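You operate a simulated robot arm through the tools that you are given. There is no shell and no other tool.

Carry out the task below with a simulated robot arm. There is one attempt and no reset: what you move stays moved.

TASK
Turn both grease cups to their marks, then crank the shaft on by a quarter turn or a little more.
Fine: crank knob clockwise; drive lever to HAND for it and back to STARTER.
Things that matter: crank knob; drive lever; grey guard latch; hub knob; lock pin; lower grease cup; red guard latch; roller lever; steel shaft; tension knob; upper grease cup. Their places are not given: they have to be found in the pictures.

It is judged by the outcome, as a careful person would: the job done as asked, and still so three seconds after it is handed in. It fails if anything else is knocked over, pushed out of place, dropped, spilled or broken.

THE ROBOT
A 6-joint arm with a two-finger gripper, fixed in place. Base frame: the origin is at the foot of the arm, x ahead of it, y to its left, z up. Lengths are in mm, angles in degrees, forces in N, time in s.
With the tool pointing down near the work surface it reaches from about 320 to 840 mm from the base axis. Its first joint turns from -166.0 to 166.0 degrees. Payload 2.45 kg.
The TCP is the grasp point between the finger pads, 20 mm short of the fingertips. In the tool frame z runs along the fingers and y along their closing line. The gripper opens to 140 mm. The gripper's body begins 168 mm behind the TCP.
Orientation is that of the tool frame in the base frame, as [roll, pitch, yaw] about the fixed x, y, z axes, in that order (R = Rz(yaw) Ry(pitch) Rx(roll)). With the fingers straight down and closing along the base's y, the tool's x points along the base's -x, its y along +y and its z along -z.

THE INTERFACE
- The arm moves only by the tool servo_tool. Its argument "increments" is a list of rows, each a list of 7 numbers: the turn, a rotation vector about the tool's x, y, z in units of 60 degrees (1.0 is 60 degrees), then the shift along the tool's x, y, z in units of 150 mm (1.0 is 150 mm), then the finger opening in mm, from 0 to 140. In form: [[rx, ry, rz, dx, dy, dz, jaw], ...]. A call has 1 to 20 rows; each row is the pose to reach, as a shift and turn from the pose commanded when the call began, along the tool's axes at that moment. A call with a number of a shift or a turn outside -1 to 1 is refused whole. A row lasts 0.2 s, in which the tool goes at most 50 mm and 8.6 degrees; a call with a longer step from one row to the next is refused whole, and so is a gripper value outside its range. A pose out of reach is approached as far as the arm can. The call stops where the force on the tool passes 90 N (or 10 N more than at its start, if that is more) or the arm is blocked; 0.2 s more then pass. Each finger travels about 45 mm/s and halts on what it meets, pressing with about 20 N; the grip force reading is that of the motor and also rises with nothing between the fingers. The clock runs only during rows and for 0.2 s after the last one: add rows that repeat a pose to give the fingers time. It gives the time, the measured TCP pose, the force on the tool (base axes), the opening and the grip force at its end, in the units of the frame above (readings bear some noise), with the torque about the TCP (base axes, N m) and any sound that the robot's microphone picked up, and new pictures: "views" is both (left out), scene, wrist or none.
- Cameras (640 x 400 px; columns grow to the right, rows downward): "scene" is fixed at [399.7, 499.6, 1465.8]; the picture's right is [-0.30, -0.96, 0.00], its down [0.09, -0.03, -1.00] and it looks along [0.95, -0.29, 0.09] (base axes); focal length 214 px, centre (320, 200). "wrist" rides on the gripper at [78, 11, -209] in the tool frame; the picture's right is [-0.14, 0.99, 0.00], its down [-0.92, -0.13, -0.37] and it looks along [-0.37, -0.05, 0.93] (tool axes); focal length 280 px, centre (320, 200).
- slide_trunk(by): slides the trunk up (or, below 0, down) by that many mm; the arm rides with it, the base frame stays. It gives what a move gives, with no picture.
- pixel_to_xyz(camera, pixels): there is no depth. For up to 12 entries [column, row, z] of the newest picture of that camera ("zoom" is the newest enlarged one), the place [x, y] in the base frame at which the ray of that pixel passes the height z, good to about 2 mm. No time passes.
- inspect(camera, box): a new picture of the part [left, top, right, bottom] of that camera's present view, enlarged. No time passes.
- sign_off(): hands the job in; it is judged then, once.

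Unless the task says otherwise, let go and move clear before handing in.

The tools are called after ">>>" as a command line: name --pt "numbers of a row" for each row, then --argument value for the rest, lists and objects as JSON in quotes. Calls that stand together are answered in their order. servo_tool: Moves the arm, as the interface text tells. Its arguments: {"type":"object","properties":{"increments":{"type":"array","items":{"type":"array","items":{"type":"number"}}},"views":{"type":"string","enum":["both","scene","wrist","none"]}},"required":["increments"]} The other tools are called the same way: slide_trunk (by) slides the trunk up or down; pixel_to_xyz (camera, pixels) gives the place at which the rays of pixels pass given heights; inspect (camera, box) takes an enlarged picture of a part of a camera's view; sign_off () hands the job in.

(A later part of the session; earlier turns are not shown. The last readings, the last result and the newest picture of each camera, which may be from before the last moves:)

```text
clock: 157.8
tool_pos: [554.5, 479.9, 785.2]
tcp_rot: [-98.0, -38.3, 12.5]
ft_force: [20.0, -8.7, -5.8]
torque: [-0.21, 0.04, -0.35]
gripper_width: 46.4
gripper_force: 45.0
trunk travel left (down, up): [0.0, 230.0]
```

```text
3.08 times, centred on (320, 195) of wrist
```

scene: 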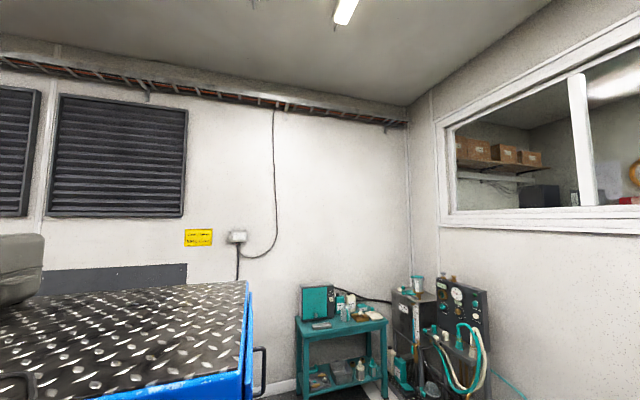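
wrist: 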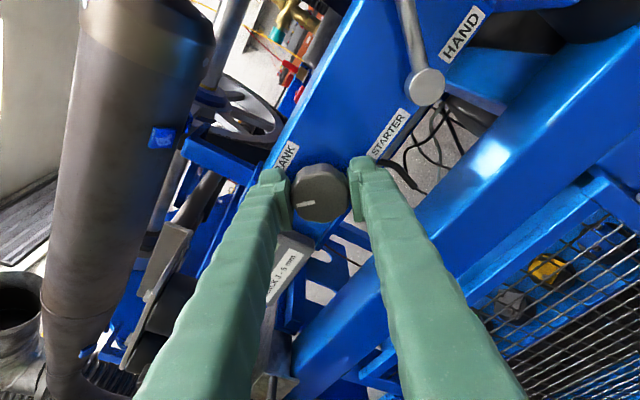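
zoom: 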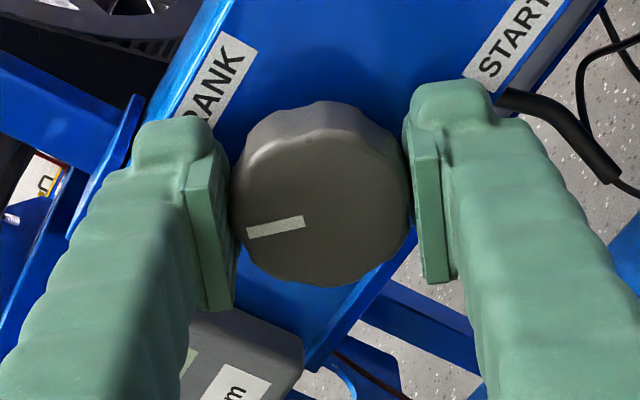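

96° done by the tool. Release and back straight out along −y.

>>> servo_tool --pt "0 0 0 0 0 0 50" --pt "0 0 0 0 0 0 56" --pt "0 0 0 0 0 0 56" --pt "0 0 0 -0.015 0 -0.09 56" --pt "0 0 0 -0.03 0 -0.18 56" --pt "0 0 0 -0.05 0 -0.28 56" --pt "0 0 0 -0.062 0 -0.361 56" --pt "0 0 0 -0.062 0 -0.361 56" --views "wrist"

>>> inspect --camera "wrist" --box '[200, 100, 440, 250]'

>>> inspect --camera "wrist" --box '[0, 0, 300, 200]'

```text
clock: 159.6
tool_pos: [553.3, 424.4, 786.4]
tcp_rot: [-98.0, -38.4, 12.8]
ft_force: [0.4, 0.3, 0.0]
torque: [-0.04, 0.0, 0.0]
gripper_width: 56.1
gripper_force: 0.1
trunk travel left (down, up): [0.0, 230.0]
```

wrist: 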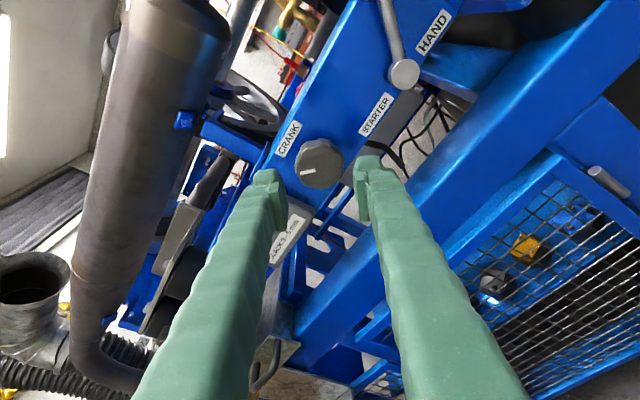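

```text
2.67 times, centred on (320, 175) of wrist
```

zoom: 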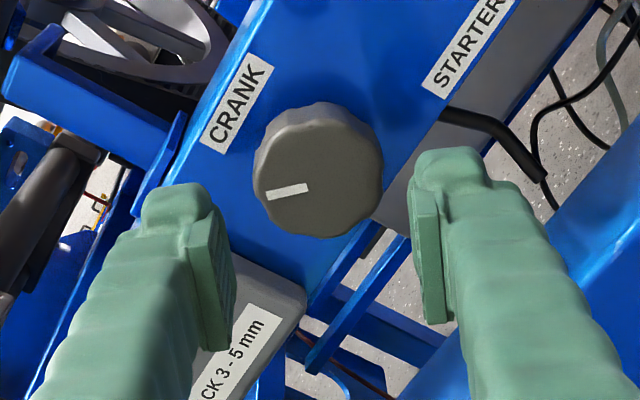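

```text
2.00 times, centred on (150, 100) of wrist
```

zoom: 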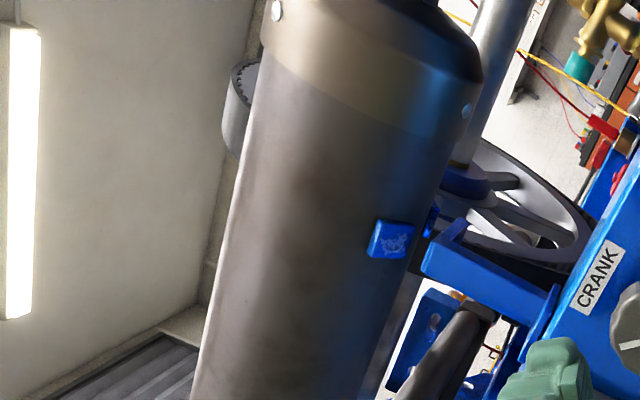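

Unwind the wrist back to θ=0 here, then rise to look at the shaft collar.

>>> servo_tool --pt "-0.0161 0 -0.093 0 0 0 60" --pt "-0.0321 0 -0.186 0 0 0 60" --pt "-0.0482 0 -0.279 0 0 0 60" --pt "-0.0642 0 -0.372 0 0 0 60" --pt "-0.0803 0 -0.465 0 0 0 60" --pt "-0.0963 0 -0.558 0 0 0 60" --pt "-0.1124 0 -0.651 0 0 0 60" --pt "-0.1284 0 -0.744 0 0 0 60" --pt "-0.1445 0 -0.837 0 0 0 60" --pt "-0.1445 0 -0.837 0 0 0 60" --views "none"

>>> servo_tool --pt "0 0 0 0.2 0 -0.05 60" --pt "0 0 0 0.45 0 -0.1 60" --pt "0 0 0 0.7 0 -0.15 60" --pt "0 0 0 0.95 0 -0.15 60" --pt "0 0 0 0.95 0 -0.15 60" --views "wrist"

```text
clock: 161.8
tool_pos: [553.7, 426.1, 787.0]
tcp_rot: [179.3, -80.1, 90.7]
ft_force: [0.1, -0.2, 0.5]
torque: [0.01, 0.01, -0.05]
gripper_width: 60.0
gripper_force: 0.2
trunk travel left (down, up): [0.0, 230.0]
```

```text
clock: 162.9
tool_pos: [552.8, 428.1, 933.2]
tcp_rot: [179.8, -80.1, 90.3]
ft_force: [0.4, 0.3, 0.1]
torque: [-0.03, -0.02, -0.02]
gripper_width: 60.0
gripper_force: 0.0
trunk travel left (down, up): [0.0, 230.0]
```

wrist: 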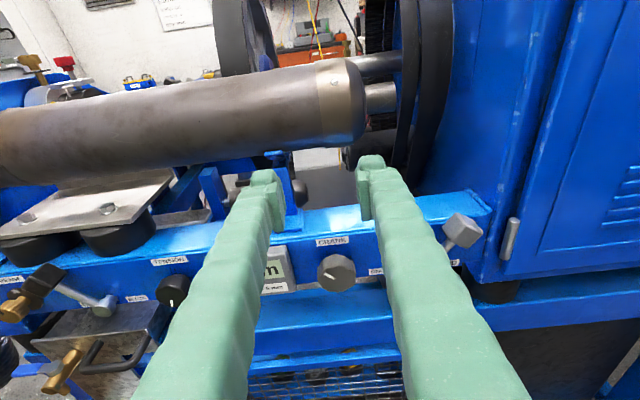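

Raise with the trunk to look over the pipe at the collar.

>>> slide_trunk --by 180

>>> servo_tool --pt "0 0 0 0 0 0 60" --views "wrist"

```text
clock: 164.9
tool_pos: [552.5, 428.6, 1113.5]
tcp_rot: [179.8, -80.0, 90.3]
ft_force: [-1.1, 0.3, 0.7]
torque: [0.01, 0.01, 0.01]
gripper_width: 60.1
gripper_force: 0.0
trunk travel left (down, up): [-180.0, 50.0]
```

```text
clock: 165.3
tool_pos: [551.2, 427.3, 1112.1]
tcp_rot: [179.8, -80.1, 90.4]
ft_force: [-1.3, -0.1, -0.1]
torque: [-0.02, 0.01, -0.02]
gripper_width: 60.3
gripper_force: 0.0
trunk travel left (down, up): [-180.0, 50.0]
```

wrist: 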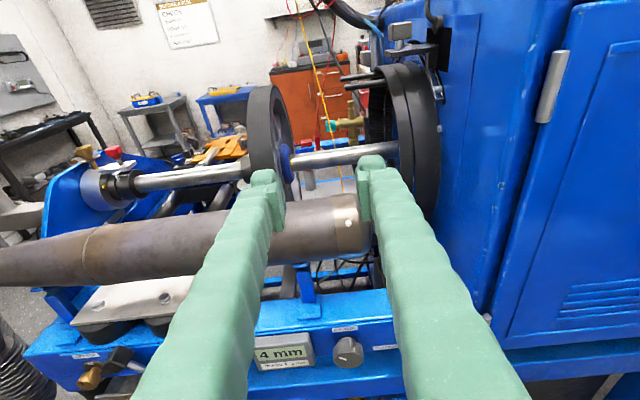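

>>> inspect --camera "wrist" --box '[70, 130, 150, 220]'

>>> inspect --camera "wrist" --box '[240, 80, 320, 200]'

>>> inspect --camera "wrist" --box '[330, 20, 450, 110]'

```text
4.44 times, centred on (110, 175) of wrist
```

zoom: 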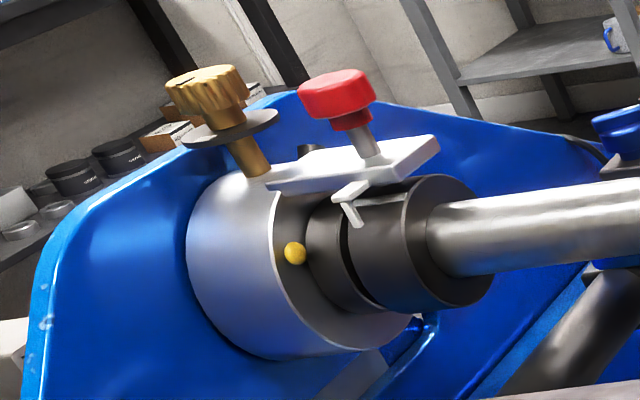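

```text
3.33 times, centred on (280, 140) of wrist
```

zoom: 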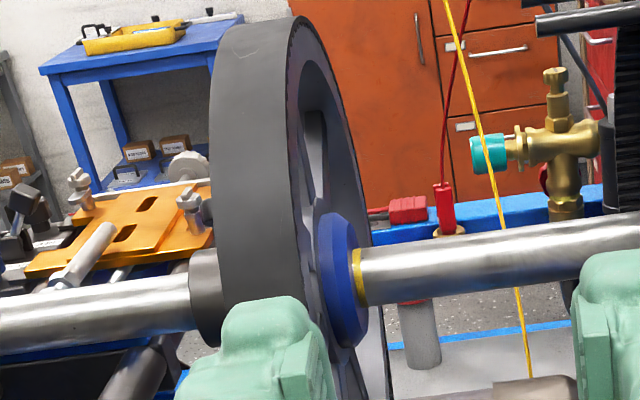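

```text
4.44 times, centred on (390, 65) of wrist
```

zoom: 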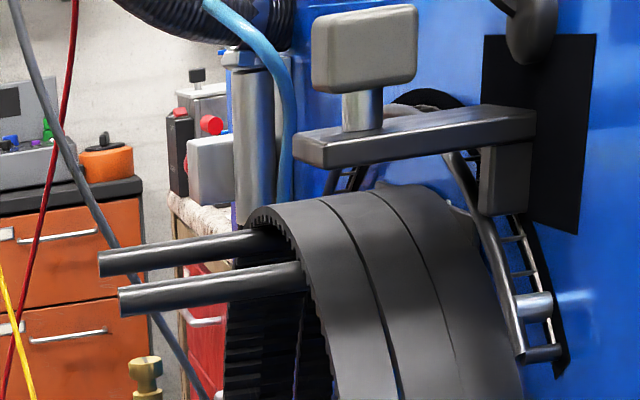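

>>> inspect --camera "wrist" --box '[100, 150, 140, 185]'

```text
11.43 times, centred on (120, 168) of wrist
```

zoom: 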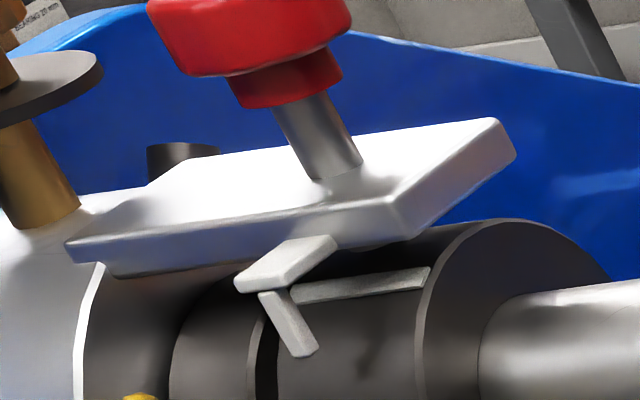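

The collar's white line has moved only about 30° (from ≈51° off top to ≈19°), so the crank is geared roughly 3:1. I'll go back for two more ~96° strokes. Lower the trunk and return to the stand-off.

>>> slide_trunk --by -180

>>> servo_tool --pt "0 0 0 -0.25 0.004 0.04 60" --pt "0 0 0 -0.5 0.008 0.08 60" --pt "0 0 0 -0.75 0.012 0.13 60" --pt "0 0 0 -0.955 0.017 0.175 60" --pt "0 0 0 -0.955 0.017 0.175 60" --views "wrist"

```text
clock: 167.3
tool_pos: [553.2, 429.1, 933.1]
tcp_rot: [179.7, -80.1, 90.4]
ft_force: [0.6, 0.5, -0.2]
torque: [0.02, -0.04, 0.0]
gripper_width: 60.2
gripper_force: 0.0
trunk travel left (down, up): [0.0, 230.0]
```

```text
clock: 168.6
tool_pos: [555.6, 428.1, 787.6]
tcp_rot: [179.8, -80.1, 90.3]
ft_force: [-0.2, -0.5, -0.9]
torque: [0.04, 0.01, 0.0]
gripper_width: 60.0
gripper_force: 0.0
trunk travel left (down, up): [0.0, 230.0]
```

wrist: 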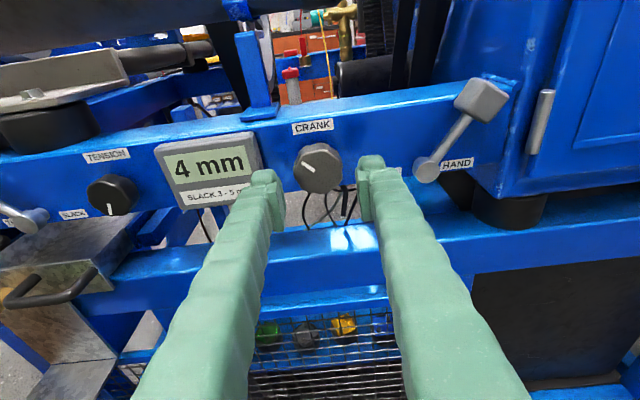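

Pre-wind −45° and advance onto the knob again.

>>> servo_tool --pt "-0.0159 0 -0.0924 0 0 0 60" --pt "-0.0319 0 -0.1848 0 0 0 60" --pt "-0.0478 0 -0.2771 0 0 0 60" --pt "-0.0637 0 -0.3695 0 0 0 60" --pt "-0.0797 0 -0.4619 0 0 0 60" --pt "-0.0956 0 -0.5543 0 0 0 60" --pt "-0.1115 0 -0.6466 0 0 0 60" --pt "-0.1275 0 -0.739 0 0 0 60" --pt "-0.1275 0 -0.739 0.014 -0.002 0.085 60" --pt "-0.1275 0 -0.739 0.028 -0.004 0.17 60" --pt "-0.1275 0 -0.739 0.042 -0.006 0.255 60" --pt "-0.1275 0 -0.739 0.055 -0.007 0.342 60" --pt "-0.1275 0 -0.739 0.055 -0.007 0.342 60" --views "wrist"

>>> inspect --camera "wrist" --box '[220, 130, 420, 260]'

```text
clock: 171.3
tool_pos: [552.3, 481.1, 786.9]
tcp_rot: [99.8, -44.1, 166.2]
ft_force: [-0.7, -0.7, 0.2]
torque: [-0.04, 0.0, 0.02]
gripper_width: 60.0
gripper_force: 0.1
trunk travel left (down, up): [0.0, 230.0]
```

wrist: 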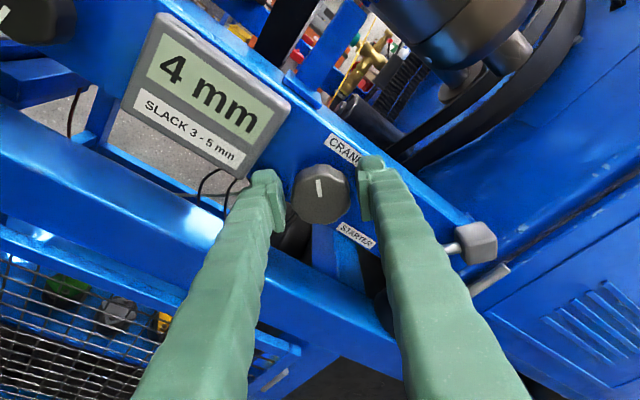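

```text
3.08 times, centred on (320, 195) of wrist
```

zoom: 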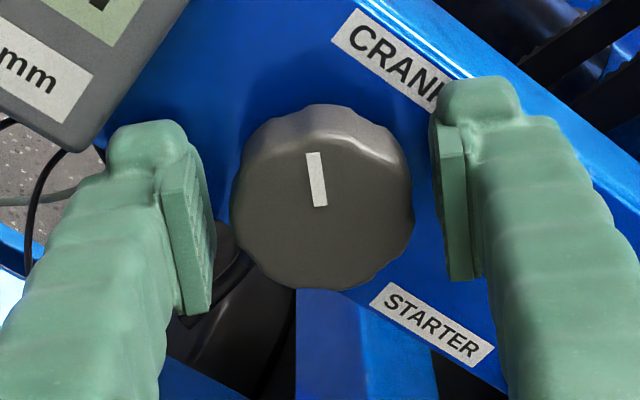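

Well centred. Grip and turn 48° + 48°.

>>> servo_tool --pt "0 0 0 0 0 0 48" --pt "0 0 0 0 0 0 40" --pt "0 0 0 0 0 0 40" --pt "0 0 0 0 0 0 40" --pt "0 0 0 0 0 0 40" --pt "0.0151 0 0.0876 0 0 0 40" --pt "0.0302 0 0.1751 0 0 0 40" --pt "0.0453 0 0.2627 0 0 0 40" --pt "0.0604 0 0.3502 0 0 0 40" --pt "0.0756 0 0.4378 0 0 0 40" --pt "0.0907 0 0.5253 0 0 0 40" --pt "0.1058 0 0.6129 0 0 0 40" --pt "0.1209 0 0.7004 0 0 0 40" --pt "0.136 0 0.788 0 0 0 40" --pt "0.136 0 0.788 0 0 0 40" --views "none"

>>> servo_tool --pt "0.0151 0 0.0876 0 0 0 40" --pt "0.0302 0 0.1751 0 0 0 40" --pt "0.0453 0 0.2627 0 0 0 40" --pt "0.0604 0 0.3502 0 0 0 40" --pt "0.0756 0 0.4378 0 0 0 40" --pt "0.0907 0 0.5253 0 0 0 40" --pt "0.1058 0 0.6129 0 0 0 40" --pt "0.1209 0 0.7004 0 0 0 40" --pt "0.136 0 0.788 0 0 0 40" --pt "0.136 0 0.788 0 0 0 40" --views "wrist"

>>> inspect --camera "wrist" --box '[220, 130, 420, 260]'

```text
clock: 174.6
tool_pos: [554.9, 480.8, 786.5]
tcp_rot: [-163.3, -79.7, 73.5]
ft_force: [3.5, 2.7, 6.4]
torque: [-0.25, 0.06, -0.03]
gripper_width: 46.8
gripper_force: 45.2
trunk travel left (down, up): [0.0, 230.0]
```

```text
clock: 176.8
tool_pos: [555.3, 480.4, 785.7]
tcp_rot: [-97.9, -38.3, 12.6]
ft_force: [13.5, -3.5, -0.2]
torque: [-0.04, 0.14, -0.27]
gripper_width: 46.4
gripper_force: 45.1
trunk travel left (down, up): [0.0, 230.0]
```

wrist: 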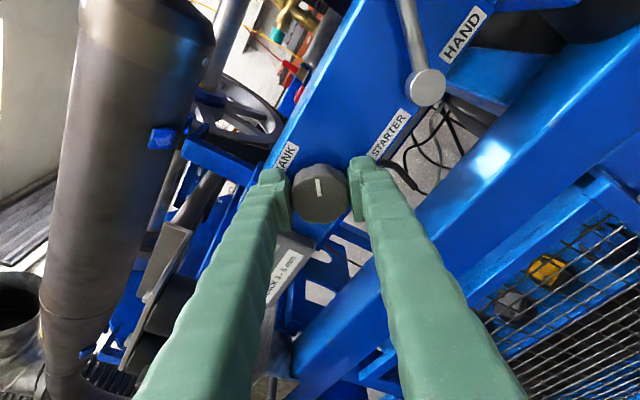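

```text
3.08 times, centred on (320, 195) of wrist
```

zoom: 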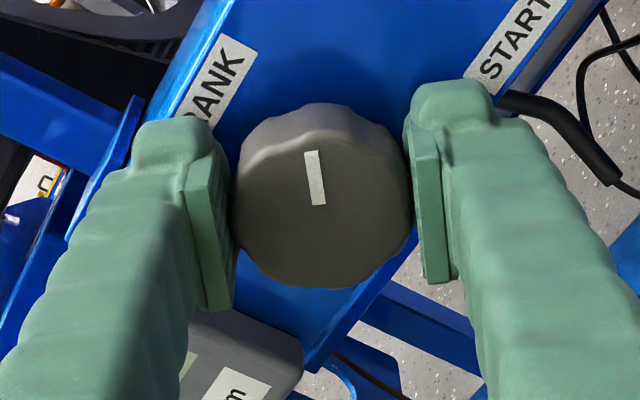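

192° total. Release, back off, unwind.

>>> servo_tool --pt "0 0 0 0 0 0 50" --pt "0 0 0 0 0 0 56" --pt "0 0 0 0 0 0 56" --pt "0 0 0 -0.015 0 -0.09 56" --pt "0 0 0 -0.03 0 -0.18 56" --pt "0 0 0 -0.05 0 -0.28 56" --pt "0 0 0 -0.062 0 -0.361 56" --pt "0 0 0 -0.062 0 -0.361 56" --views "none"

>>> servo_tool --pt "-0.0161 0 -0.093 0 0 0 60" --pt "-0.0321 0 -0.186 0 0 0 60" --pt "-0.0482 0 -0.279 0 0 0 60" --pt "-0.0642 0 -0.372 0 0 0 60" --pt "-0.0803 0 -0.465 0 0 0 60" --pt "-0.0963 0 -0.558 0 0 0 60" --pt "-0.1124 0 -0.651 0 0 0 60" --pt "-0.1284 0 -0.744 0 0 0 60" --pt "-0.1445 0 -0.837 0 0 0 60" --pt "-0.1445 0 -0.837 0 0 0 60" --views "none"

>>> servo_tool --pt "0 0 0 0.2 0 -0.05 60" --pt "0 0 0 0.45 0 -0.1 60" --pt "0 0 0 0.7 0 -0.15 60" --pt "0 0 0 0.95 0 -0.15 60" --pt "0 0 0 0.95 0 -0.15 60" --views "none"

>>> slide_trunk --by 230

>>> servo_tool --pt "0 0 0 0 0 0 60" --views "wrist"

>>> inspect --camera "wrist" --box '[80, 170, 160, 240]'

```text
clock: 178.6
tool_pos: [553.7, 426.5, 787.3]
tcp_rot: [-98.0, -38.4, 12.7]
ft_force: [0.3, 0.0, -0.3]
torque: [0.01, 0.04, -0.01]
gripper_width: 56.0
gripper_force: 0.0
trunk travel left (down, up): [0.0, 230.0]
```

```text
clock: 180.8
tool_pos: [553.8, 426.7, 786.3]
tcp_rot: [179.4, -80.1, 90.7]
ft_force: [-0.1, -0.4, 0.6]
torque: [-0.04, 0.03, 0.02]
gripper_width: 60.5
gripper_force: 0.0
trunk travel left (down, up): [0.0, 230.0]
```

```text
clock: 181.9
tool_pos: [553.3, 429.1, 932.6]
tcp_rot: [179.9, -80.1, 90.2]
ft_force: [-0.2, -0.5, -0.2]
torque: [-0.01, 0.01, -0.04]
gripper_width: 60.3
gripper_force: 0.0
trunk travel left (down, up): [0.0, 230.0]
```

```text
clock: 184.4
tool_pos: [554.2, 429.9, 1162.0]
tcp_rot: [179.8, -80.1, 90.1]
ft_force: [1.2, 0.9, 0.1]
torque: [0.01, -0.01, -0.02]
gripper_width: 60.2
gripper_force: 0.1
trunk travel left (down, up): [-230.0, 0.0]
```

```text
clock: 184.8
tool_pos: [553.2, 428.7, 1161.4]
tcp_rot: [179.8, -80.1, 90.3]
ft_force: [0.7, 0.3, -0.2]
torque: [0.01, 0.0, 0.01]
gripper_width: 60.2
gripper_force: 0.1
trunk travel left (down, up): [-230.0, 0.0]
```

wrist: 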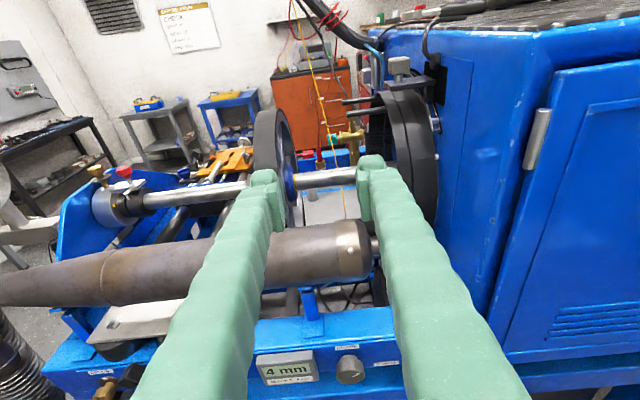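

```text
5.71 times, centred on (120, 205) of wrist
```

zoom: 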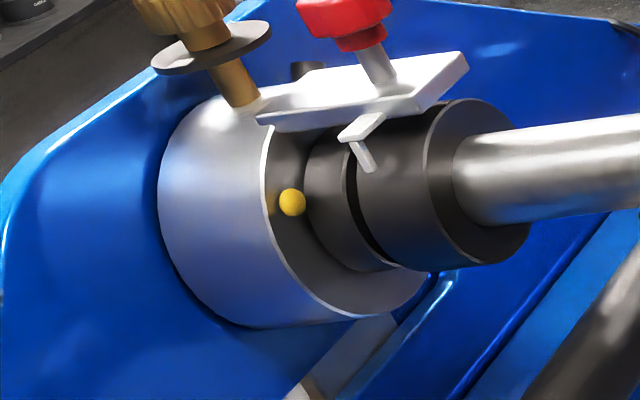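

>>> inspect --camera "wrist" --box '[230, 90, 320, 230]'

>>> inspect --camera "wrist" --box '[100, 180, 140, 220]'

```text
2.86 times, centred on (275, 160) of wrist
```

zoom: 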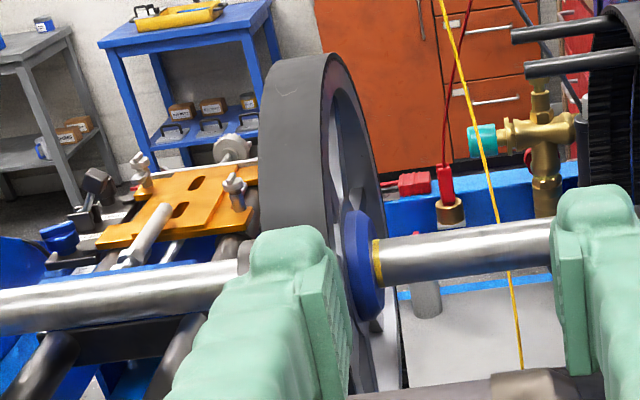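

```text
10.00 times, centred on (120, 200) of wrist
```

zoom: 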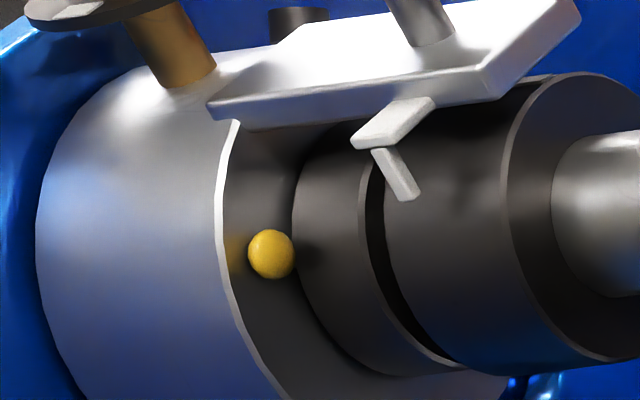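

The line has now passed under the bracket, so I'll judge by the hub knob instead (it stood upright at first). Move to x≈280, y≈560 to see the hub from the −x side.

>>> servo_tool --pt "0 0 0 0.02 -0.1 0.2 60" --pt "0 0 0 0.05 -0.3 0.4 60" --pt "0 0 0 0.08 -0.5 0.6 60" --pt "0 0 0 0.1 -0.75 0.8 60" --pt "0 0 0 0.1 -1.0 0.9 60" --pt "0 0 0 0.1 -1.0 0.9 60" --views "none"

>>> servo_tool --pt "0 0 0 0 -0.25 0 60" --pt "0 0 0 0 -0.5 0 60" --pt "0 0 0 0 -0.75 0 60" --pt "0 0 0 0 -0.9 0 60" --pt "0 0 0 0 -0.9 0 60" --views "wrist"

```text
clock: 186.2
tool_pos: [402.9, 564.8, 1154.9]
tcp_rot: [179.5, -80.1, 90.4]
ft_force: [0.6, -1.0, -0.3]
torque: [-0.02, -0.05, -0.02]
gripper_width: 60.0
gripper_force: 0.0
trunk travel left (down, up): [-230.0, 0.0]
```

```text
clock: 187.4
tool_pos: [267.7, 563.5, 1152.8]
tcp_rot: [179.7, -80.1, 90.3]
ft_force: [-0.4, 0.5, 0.0]
torque: [-0.05, 0.01, 0.04]
gripper_width: 59.9
gripper_force: 0.0
trunk travel left (down, up): [-230.0, 0.0]
```

wrist: 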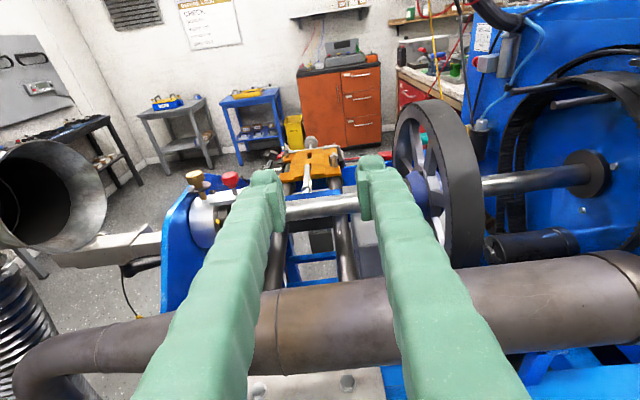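

>>> inspect --camera "wrist" --box '[180, 160, 260, 250]'

>>> inspect --camera "wrist" --box '[370, 90, 500, 270]'

>>> inspect --camera "wrist" --box '[390, 160, 440, 220]'

```text
4.44 times, centred on (220, 205) of wrist
```

zoom: 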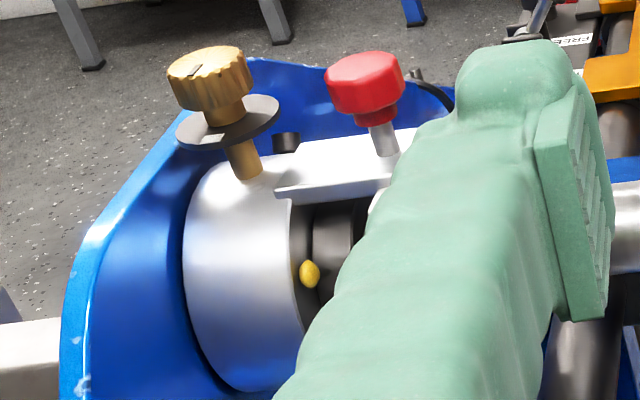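

```text
2.22 times, centred on (435, 180) of wrist
```

zoom: 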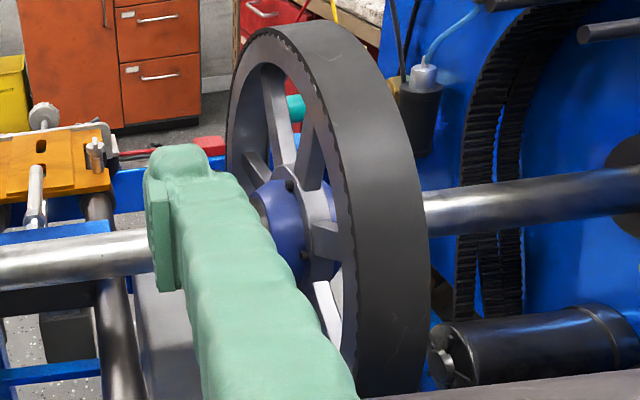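

```text
6.67 times, centred on (415, 190) of wrist
```

zoom: 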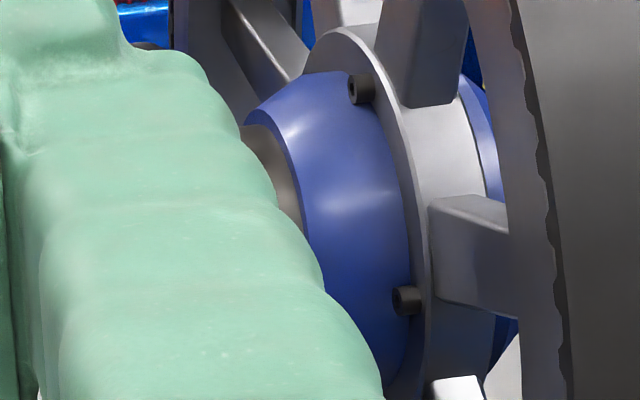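

>>> servo_tool --pt "0 0 0 0 0.2 0 100" --pt "0 0 0 0 0.4 0 138" --pt "0 0 0 0 0.45 0 138" --pt "0 0 0 0 0.45 0 138" --pt "0 0 0 0 0.45 0 138" --views "wrist"

>>> inspect --camera "wrist" --box '[300, 80, 450, 260]'

>>> inspect --camera "wrist" --box '[130, 160, 230, 250]'

```text
clock: 188.6
tool_pos: [337.9, 563.5, 1152.0]
tcp_rot: [179.7, -80.1, 90.5]
ft_force: [-0.2, -0.8, -0.1]
torque: [0.0, 0.06, 0.0]
gripper_width: 138.0
gripper_force: 0.0
trunk travel left (down, up): [-230.0, 0.0]
```

wrist: 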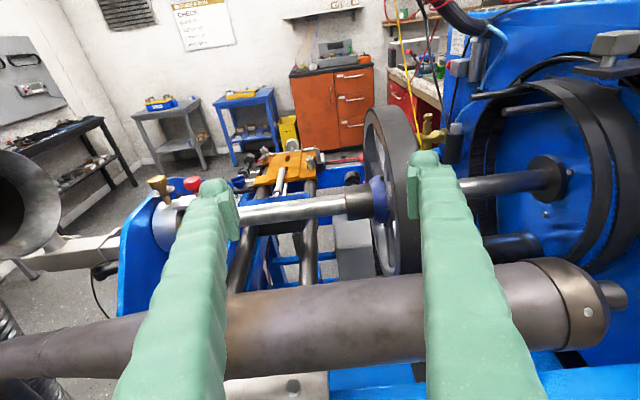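

```text
2.22 times, centred on (375, 170) of wrist
```

zoom: 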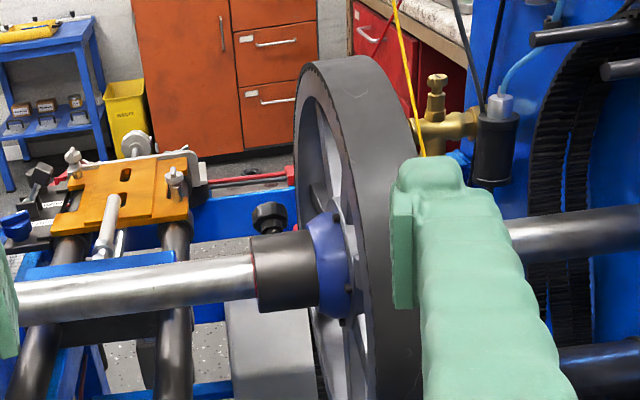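

```text
4.44 times, centred on (180, 205) of wrist
```

zoom: 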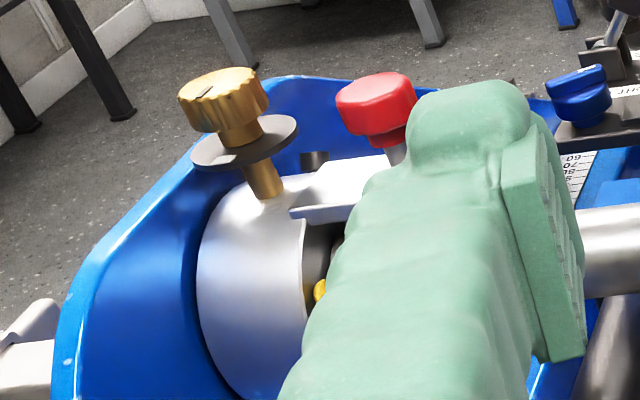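

The hub knob now points ≈68° toward +y from upright, so the shaft has turned ≈64–68° for 192° of crank (3:1). One more stroke of ≈98° should give ≈97°. Return to the crank.

>>> servo_tool --pt "0 0 0 -0.02 0.1 -0.2 120" --pt "0 0 0 -0.05 0.25 -0.4 100" --pt "0 0 0 -0.08 0.4 -0.6 80" --pt "0 0 0 -0.1 0.55 -0.8 60" --pt "0 0 0 -0.1 0.75 -0.9 60" --pt "0 0 0 -0.1 0.75 -0.9 60" --views "none"

>>> servo_tool --pt "0 0 0 0 0.25 0 60" --pt "0 0 0 0 0.5 0 60" --pt "0 0 0 0 0.69 0 60" --pt "0 0 0 0 0.69 0 60" --views "none"

>>> slide_trunk --by -230

```text
clock: 190.0
tool_pos: [448.9, 427.8, 1160.3]
tcp_rot: [179.8, -80.1, 90.4]
ft_force: [0.3, 0.8, -0.8]
torque: [-0.02, 0.0, -0.01]
gripper_width: 60.0
gripper_force: 0.1
trunk travel left (down, up): [-230.0, 0.0]
```

```text
clock: 191.0
tool_pos: [552.9, 428.5, 1159.6]
tcp_rot: [179.8, -80.1, 90.2]
ft_force: [-0.4, -0.5, 0.6]
torque: [0.01, 0.01, -0.01]
gripper_width: 60.0
gripper_force: 0.1
trunk travel left (down, up): [-230.0, 0.0]
```

```text
clock: 193.4
tool_pos: [553.8, 428.7, 930.7]
tcp_rot: [179.6, -80.1, 90.5]
ft_force: [-0.1, 0.7, -0.1]
torque: [0.01, 0.01, 0.01]
gripper_width: 60.0
gripper_force: 0.0
trunk travel left (down, up): [0.0, 230.0]
```

>>> servo_tool --pt "0 0 0 -0.25 0.002 0.04 60" --pt "0 0 0 -0.5 0.004 0.08 60" --pt "0 0 0 -0.75 0.005 0.13 60" --pt "0 0 0 -0.94 0.005 0.175 60" --pt "0 0 0 -0.94 0.005 0.175 60" --views "none"

>>> servo_tool --pt "-0.0159 0 -0.0924 0 0 0 60" --pt "-0.0319 0 -0.1848 0 0 0 60" --pt "-0.0478 0 -0.2771 0 0 0 60" --pt "-0.0637 0 -0.3695 0 0 0 60" --pt "-0.0797 0 -0.4619 0 0 0 60" --pt "-0.0956 0 -0.5543 0 0 0 60" --pt "-0.1115 0 -0.6466 0 0 0 60" --pt "-0.1275 0 -0.739 0 0 0 60" --pt "-0.1275 0 -0.739 0.014 -0.002 0.085 60" --pt "-0.1275 0 -0.739 0.028 -0.004 0.17 60" --pt "-0.1275 0 -0.739 0.042 -0.006 0.255 60" --pt "-0.1275 0 -0.739 0.055 -0.007 0.342 60" --pt "-0.1275 0 -0.739 0.055 -0.007 0.342 60" --views "wrist"

>>> inspect --camera "wrist" --box '[220, 130, 420, 260]'

```text
clock: 194.6
tool_pos: [554.1, 432.0, 787.1]
tcp_rot: [179.7, -80.0, 90.3]
ft_force: [0.2, 1.3, 0.6]
torque: [0.0, -0.02, 0.02]
gripper_width: 60.1
gripper_force: 0.1
trunk travel left (down, up): [0.0, 230.0]
```

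```text
clock: 197.4
tool_pos: [553.4, 481.4, 785.6]
tcp_rot: [99.8, -44.0, 166.2]
ft_force: [0.1, 0.5, 0.7]
torque: [-0.01, 0.01, -0.02]
gripper_width: 60.0
gripper_force: 0.0
trunk travel left (down, up): [0.0, 230.0]
```

wrist: 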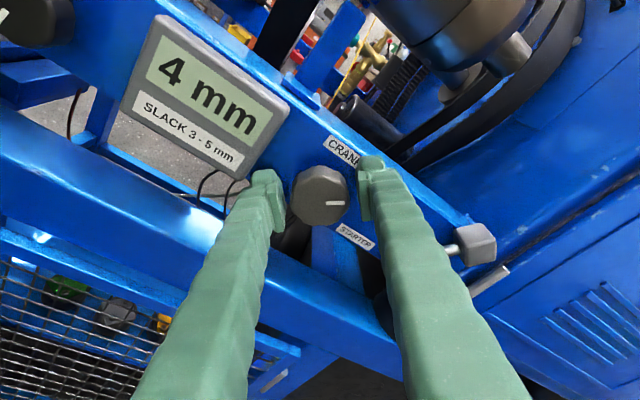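

```text
3.08 times, centred on (320, 195) of wrist
```

zoom: 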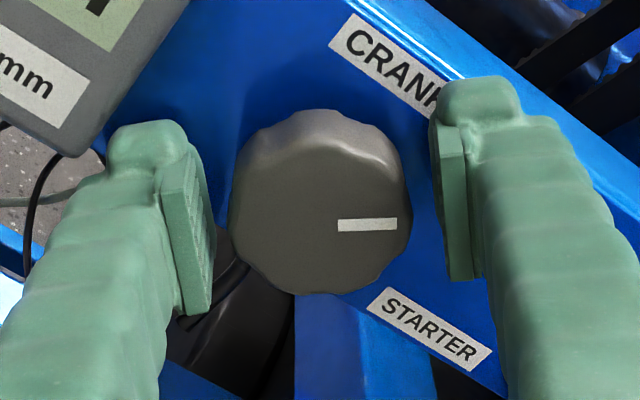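

Index line direction confirms ≈94–96° per stroke. Grip and do the final 49° + 49°.

>>> servo_tool --pt "0 0 0 0 0 0 48" --pt "0 0 0 0 0 0 40" --pt "0 0 0 0 0 0 40" --pt "0 0 0 0 0 0 40" --pt "0 0 0 0 0 0 40" --pt "0.0154 0 0.0894 0 0 0 40" --pt "0.0309 0 0.1788 0 0 0 40" --pt "0.0463 0 0.2681 0 0 0 40" --pt "0.0617 0 0.3575 0 0 0 40" --pt "0.0771 0 0.4469 0 0 0 40" --pt "0.0926 0 0.5363 0 0 0 40" --pt "0.108 0 0.6257 0 0 0 40" --pt "0.1234 0 0.715 0 0 0 40" --pt "0.1388 0 0.8044 0 0 0 40" --pt "0.1388 0 0.8044 0 0 0 40" --views "none"

>>> servo_tool --pt "0.0154 0 0.0894 0 0 0 40" --pt "0.0309 0 0.1788 0 0 0 40" --pt "0.0463 0 0.2681 0 0 0 40" --pt "0.0617 0 0.3575 0 0 0 40" --pt "0.0771 0 0.4469 0 0 0 40" --pt "0.0926 0 0.5363 0 0 0 40" --pt "0.108 0 0.6257 0 0 0 40" --pt "0.1234 0 0.715 0 0 0 40" --pt "0.1388 0 0.8044 0 0 0 40" --pt "0.1388 0 0.8044 0 0 0 40" --views "wrist"

```text
clock: 200.6
tool_pos: [553.8, 482.0, 788.2]
tcp_rot: [-158.1, -79.4, 68.3]
ft_force: [11.5, -1.8, 8.5]
torque: [0.06, 0.02, -0.15]
gripper_width: 46.6
gripper_force: 45.0
trunk travel left (down, up): [0.0, 230.0]
```

```text
clock: 202.8
tool_pos: [555.6, 481.7, 786.6]
tcp_rot: [-97.4, -36.3, 12.1]
ft_force: [27.2, -2.1, 1.2]
torque: [-0.06, -0.03, -0.35]
gripper_width: 46.7
gripper_force: 44.9
trunk travel left (down, up): [0.0, 230.0]
```

wrist: 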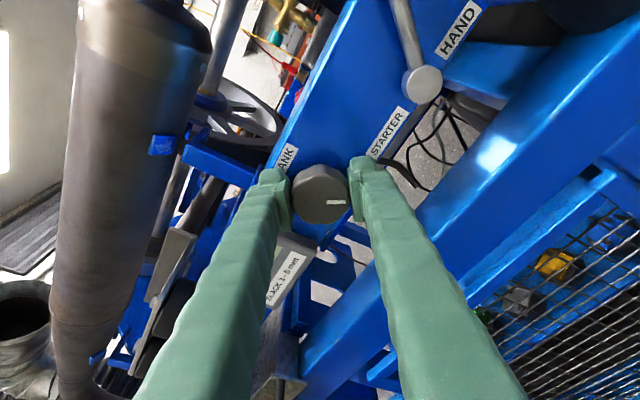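

Release, back off, unwind, and go up to verify the shaft angle via the hub knob.

>>> servo_tool --pt "0 0 0 0 0 0 50" --pt "0 0 0 0 0 0 56" --pt "0 0 0 0 0 0 56" --pt "0 0 0 -0.015 0 -0.09 56" --pt "0 0 0 -0.03 0 -0.18 56" --pt "0 0 0 -0.05 0 -0.28 56" --pt "0 0 0 -0.062 0 -0.361 56" --pt "0 0 0 -0.062 0 -0.361 56" --views "none"

>>> servo_tool --pt "-0.0164 0 -0.0948 0 0 0 60" --pt "-0.0327 0 -0.1897 0 0 0 60" --pt "-0.0491 0 -0.2845 0 0 0 60" --pt "-0.0655 0 -0.3793 0 0 0 60" --pt "-0.0818 0 -0.4742 0 0 0 60" --pt "-0.0982 0 -0.569 0 0 0 60" --pt "-0.1146 0 -0.6638 0 0 0 60" --pt "-0.1309 0 -0.7587 0 0 0 60" --pt "-0.1502 0 -0.8701 0 0 0 60" --pt "-0.1502 0 -0.8701 0 0 0 60" --views "none"

>>> servo_tool --pt "0 0 0 0.2 0 -0.05 60" --pt "0 0 0 0.45 0 -0.1 60" --pt "0 0 0 0.7 0 -0.15 60" --pt "0 0 0 0.95 0 -0.15 60" --pt "0 0 0 0.95 0 -0.15 60" --views "none"

>>> slide_trunk --by 230

>>> servo_tool --pt "0 0 0 0.02 -0.1 0.2 80" --pt "0 0 0 0.05 -0.3 0.4 100" --pt "0 0 0 0.08 -0.5 0.6 120" --pt "0 0 0 0.1 -0.75 0.8 138" --pt "0 0 0 0.1 -1.0 0.9 138" --pt "0 0 0 0.1 -1.0 0.9 138" --views "none"

>>> servo_tool --pt "0 0 0 0 -0.25 0 138" --pt "0 0 0 0 -0.45 0 138" --pt "0 0 0 0 -0.45 0 138" --views "wrist"

>>> inspect --camera "wrist" --box '[300, 80, 450, 260]'

```text
clock: 204.6
tool_pos: [553.4, 426.7, 788.5]
tcp_rot: [-97.6, -36.4, 12.4]
ft_force: [-0.3, 0.2, 0.2]
torque: [0.0, 0.0, 0.02]
gripper_width: 56.1
gripper_force: 0.1
trunk travel left (down, up): [0.0, 230.0]
```

```text
clock: 206.8
tool_pos: [553.3, 427.3, 787.2]
tcp_rot: [179.2, -80.0, 90.9]
ft_force: [-0.5, -0.2, -0.2]
torque: [-0.01, 0.0, 0.02]
gripper_width: 60.2
gripper_force: 0.0
trunk travel left (down, up): [0.0, 230.0]
```

```text
clock: 208.0
tool_pos: [551.0, 429.8, 932.3]
tcp_rot: [179.5, -80.1, 90.5]
ft_force: [-1.2, -1.0, 0.5]
torque: [0.0, -0.02, -0.06]
gripper_width: 60.2
gripper_force: 0.1
trunk travel left (down, up): [0.0, 230.0]
```

```text
clock: 210.4
tool_pos: [550.4, 429.0, 1161.8]
tcp_rot: [179.7, -80.2, 90.4]
ft_force: [-0.3, -0.1, 0.8]
torque: [-0.03, -0.02, 0.05]
gripper_width: 60.2
gripper_force: 0.1
trunk travel left (down, up): [-230.0, 0.0]
```

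```text
clock: 211.8
tool_pos: [399.6, 564.5, 1152.3]
tcp_rot: [179.5, -80.2, 90.5]
ft_force: [-0.4, -0.7, 0.4]
torque: [-0.01, 0.02, 0.02]
gripper_width: 137.9
gripper_force: 0.0
trunk travel left (down, up): [-230.0, 0.0]
```

```text
clock: 212.6
tool_pos: [333.0, 565.0, 1153.3]
tcp_rot: [179.5, -80.1, 90.5]
ft_force: [-0.8, -0.4, 0.3]
torque: [0.02, -0.01, 0.04]
gripper_width: 138.0
gripper_force: 0.0
trunk travel left (down, up): [-230.0, 0.0]
```

wrist: 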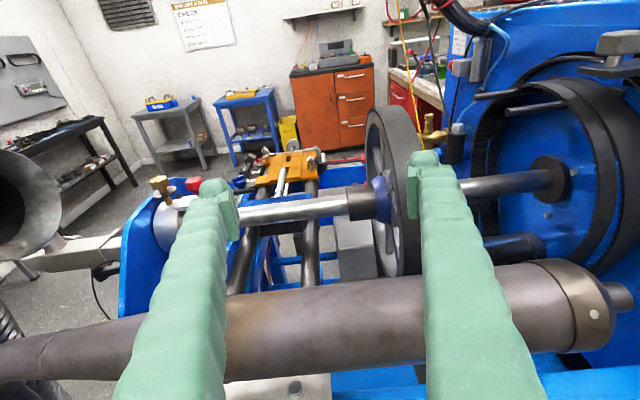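

```text
2.22 times, centred on (375, 170) of wrist
```

zoom: 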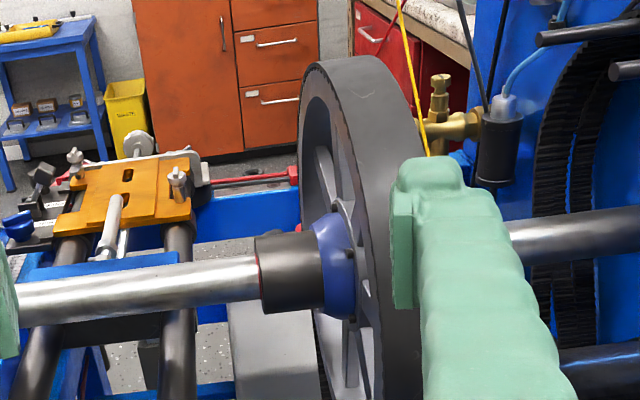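

The hub knob is now hidden behind the hub, consistent with >90°. Rise for a steeper view to confirm the angle.

>>> servo_tool --pt "0 0 0 0.2 0 0.05 138" --pt "0 0 0 0.4 0 0.1 138" --pt "0 0 0 0.6 0 0.17 138" --pt "0 0 0 0.856 0 0.258 138" --pt "0 0 0 0.856 0 0.258 138" --views "wrist"

>>> inspect --camera "wrist" --box '[300, 180, 440, 330]'

```text
clock: 213.8
tool_pos: [334.1, 625.7, 1272.7]
tcp_rot: [179.8, -79.9, 90.2]
ft_force: [-0.6, 0.0, 0.3]
torque: [-0.01, 0.01, -0.01]
gripper_width: 137.8
gripper_force: 0.0
trunk travel left (down, up): [-230.0, 0.0]
```

wrist: 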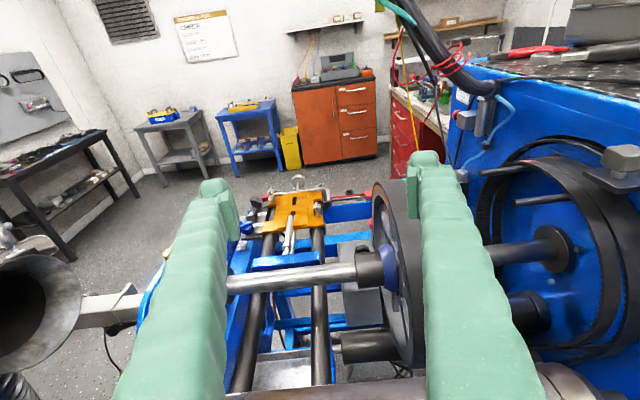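

```text
2.67 times, centred on (370, 255) of wrist
```

zoom: 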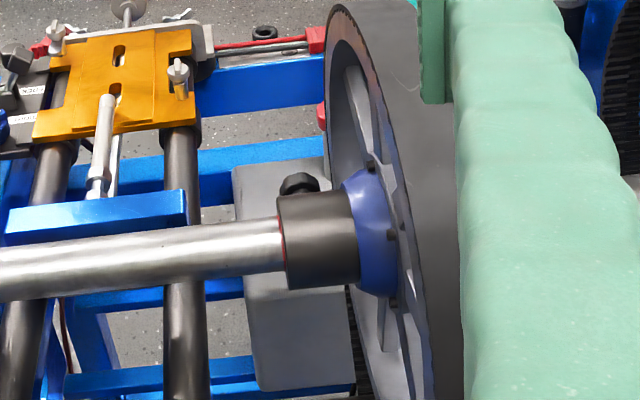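

The hub knob's silhouette top (299,172) fits ≈97° of shaft rotation — a quarter turn and a little more. Now retrace to return the drive lever to STARTER.

>>> servo_tool --pt "0 0 0 -0.2 0 -0.05 138" --pt "0 0 0 -0.4 0 -0.1 138" --pt "0 0 0 -0.6 0 -0.17 138" --pt "0 0 0 -0.856 0 -0.258 138" --pt "0 0 0 -0.856 0 -0.258 138" --views "none"

>>> servo_tool --pt "0 0 0 -0.02 0.1 -0.2 138" --pt "0 0 0 -0.05 0.25 -0.4 138" --pt "0 0 0 -0.08 0.4 -0.6 138" --pt "0 0 0 -0.1 0.55 -0.8 138" --pt "0 0 0 -0.1 0.75 -0.9 138" --pt "0 0 0 -0.1 0.95 -0.9 138" --pt "0 0 0 -0.1 0.95 -0.9 138" --views "none"

>>> servo_tool --pt "0 0 0 0 0.25 0 138" --pt "0 0 0 0 0.5 0 138" --pt "0 0 0 0 0.5 0 138" --views "none"

>>> slide_trunk --by -230

```text
clock: 215.0
tool_pos: [332.6, 564.6, 1154.7]
tcp_rot: [179.4, -80.1, 90.7]
ft_force: [-0.9, 1.1, -0.4]
torque: [-0.01, 0.02, -0.01]
gripper_width: 137.7
gripper_force: 0.1
trunk travel left (down, up): [-230.0, 0.0]
```

```text
clock: 216.6
tool_pos: [476.2, 428.9, 1161.9]
tcp_rot: [179.5, -80.2, 90.4]
ft_force: [0.2, -1.0, -1.2]
torque: [-0.03, 0.02, 0.0]
gripper_width: 138.3
gripper_force: 0.1
trunk travel left (down, up): [-230.0, 0.0]
```

```text
clock: 217.4
tool_pos: [550.7, 428.6, 1163.3]
tcp_rot: [179.7, -80.1, 90.4]
ft_force: [-0.2, -0.3, -0.3]
torque: [0.0, 0.01, 0.05]
gripper_width: 138.1
gripper_force: 0.2
trunk travel left (down, up): [-230.0, 0.0]
```

```text
clock: 219.8
tool_pos: [552.4, 428.2, 932.8]
tcp_rot: [179.5, -80.3, 90.4]
ft_force: [1.1, 0.2, -0.7]
torque: [-0.02, -0.01, 0.0]
gripper_width: 138.0
gripper_force: 0.1
trunk travel left (down, up): [0.0, 230.0]
```

Move to (655,428,842) in front of the lever, fingers wide open.

>>> servo_tool --pt "0 0 0 -0.1 0.17 0.02 138" --pt "0 0 0 -0.25 0.34 0.04 138" --pt "0 0 0 -0.42 0.51 0.07 138" --pt "0 0 0 -0.598 0.684 0.1 138" --pt "0 0 0 -0.598 0.684 0.1 138" --views "wrist"

>>> inspect --camera "wrist" --box '[180, 110, 460, 270]'

```text
clock: 221.0
tool_pos: [654.7, 427.2, 839.9]
tcp_rot: [179.9, -80.1, 90.3]
ft_force: [0.4, 0.4, 0.2]
torque: [0.04, 0.02, 0.01]
gripper_width: 138.4
gripper_force: 0.0
trunk travel left (down, up): [0.0, 230.0]
```

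wrist: 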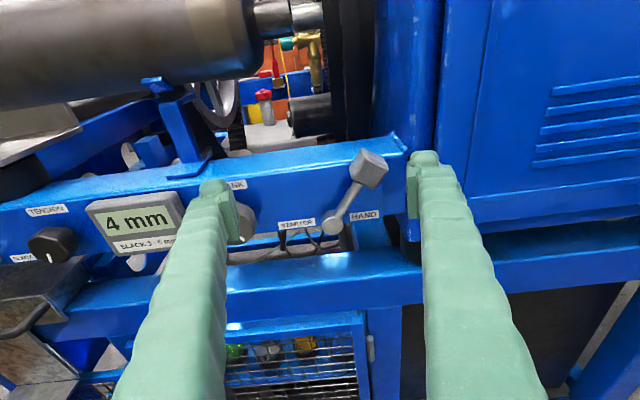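

```text
2.29 times, centred on (320, 190) of wrist
```

zoom: 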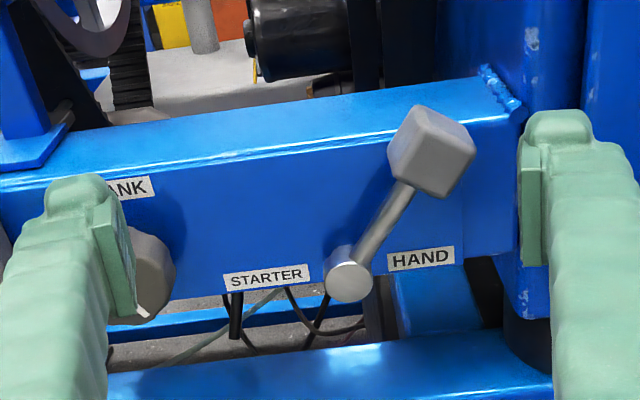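

The cube is between the fingers. Advance only to y≈463 (tips ≈483, clear of the cabinet front at ≈490).

>>> servo_tool --pt "0 0 0 0.01 0.013 0.06 138" --pt "0 0 0 0.02 0.013 0.12 138" --pt "0 0 0 0.03 0.013 0.18 138" --pt "0 0 0 0.041 0.013 0.236 138" --pt "0 0 0 0.041 0.013 0.236 138" --views "wrist"

>>> inspect --camera "wrist" --box '[180, 110, 460, 270]'

```text
clock: 222.2
tool_pos: [655.4, 464.1, 840.8]
tcp_rot: [179.6, -80.1, 90.4]
ft_force: [-1.2, -0.1, 0.0]
torque: [0.0, -0.02, 0.0]
gripper_width: 137.7
gripper_force: 0.1
trunk travel left (down, up): [0.0, 230.0]
```

wrist: 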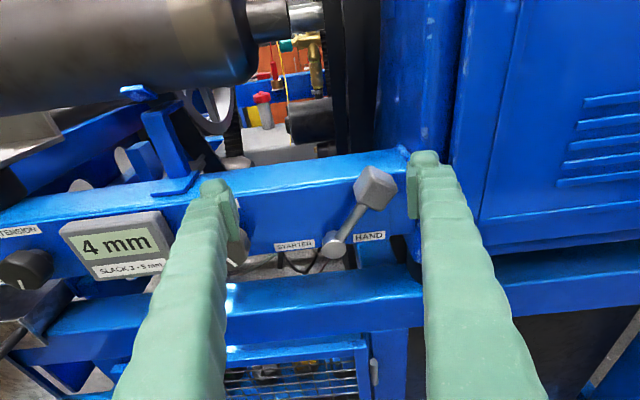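

```text
2.29 times, centred on (320, 190) of wrist
```

zoom: 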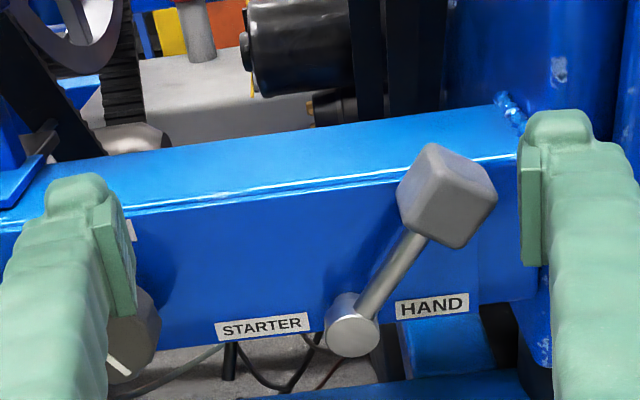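

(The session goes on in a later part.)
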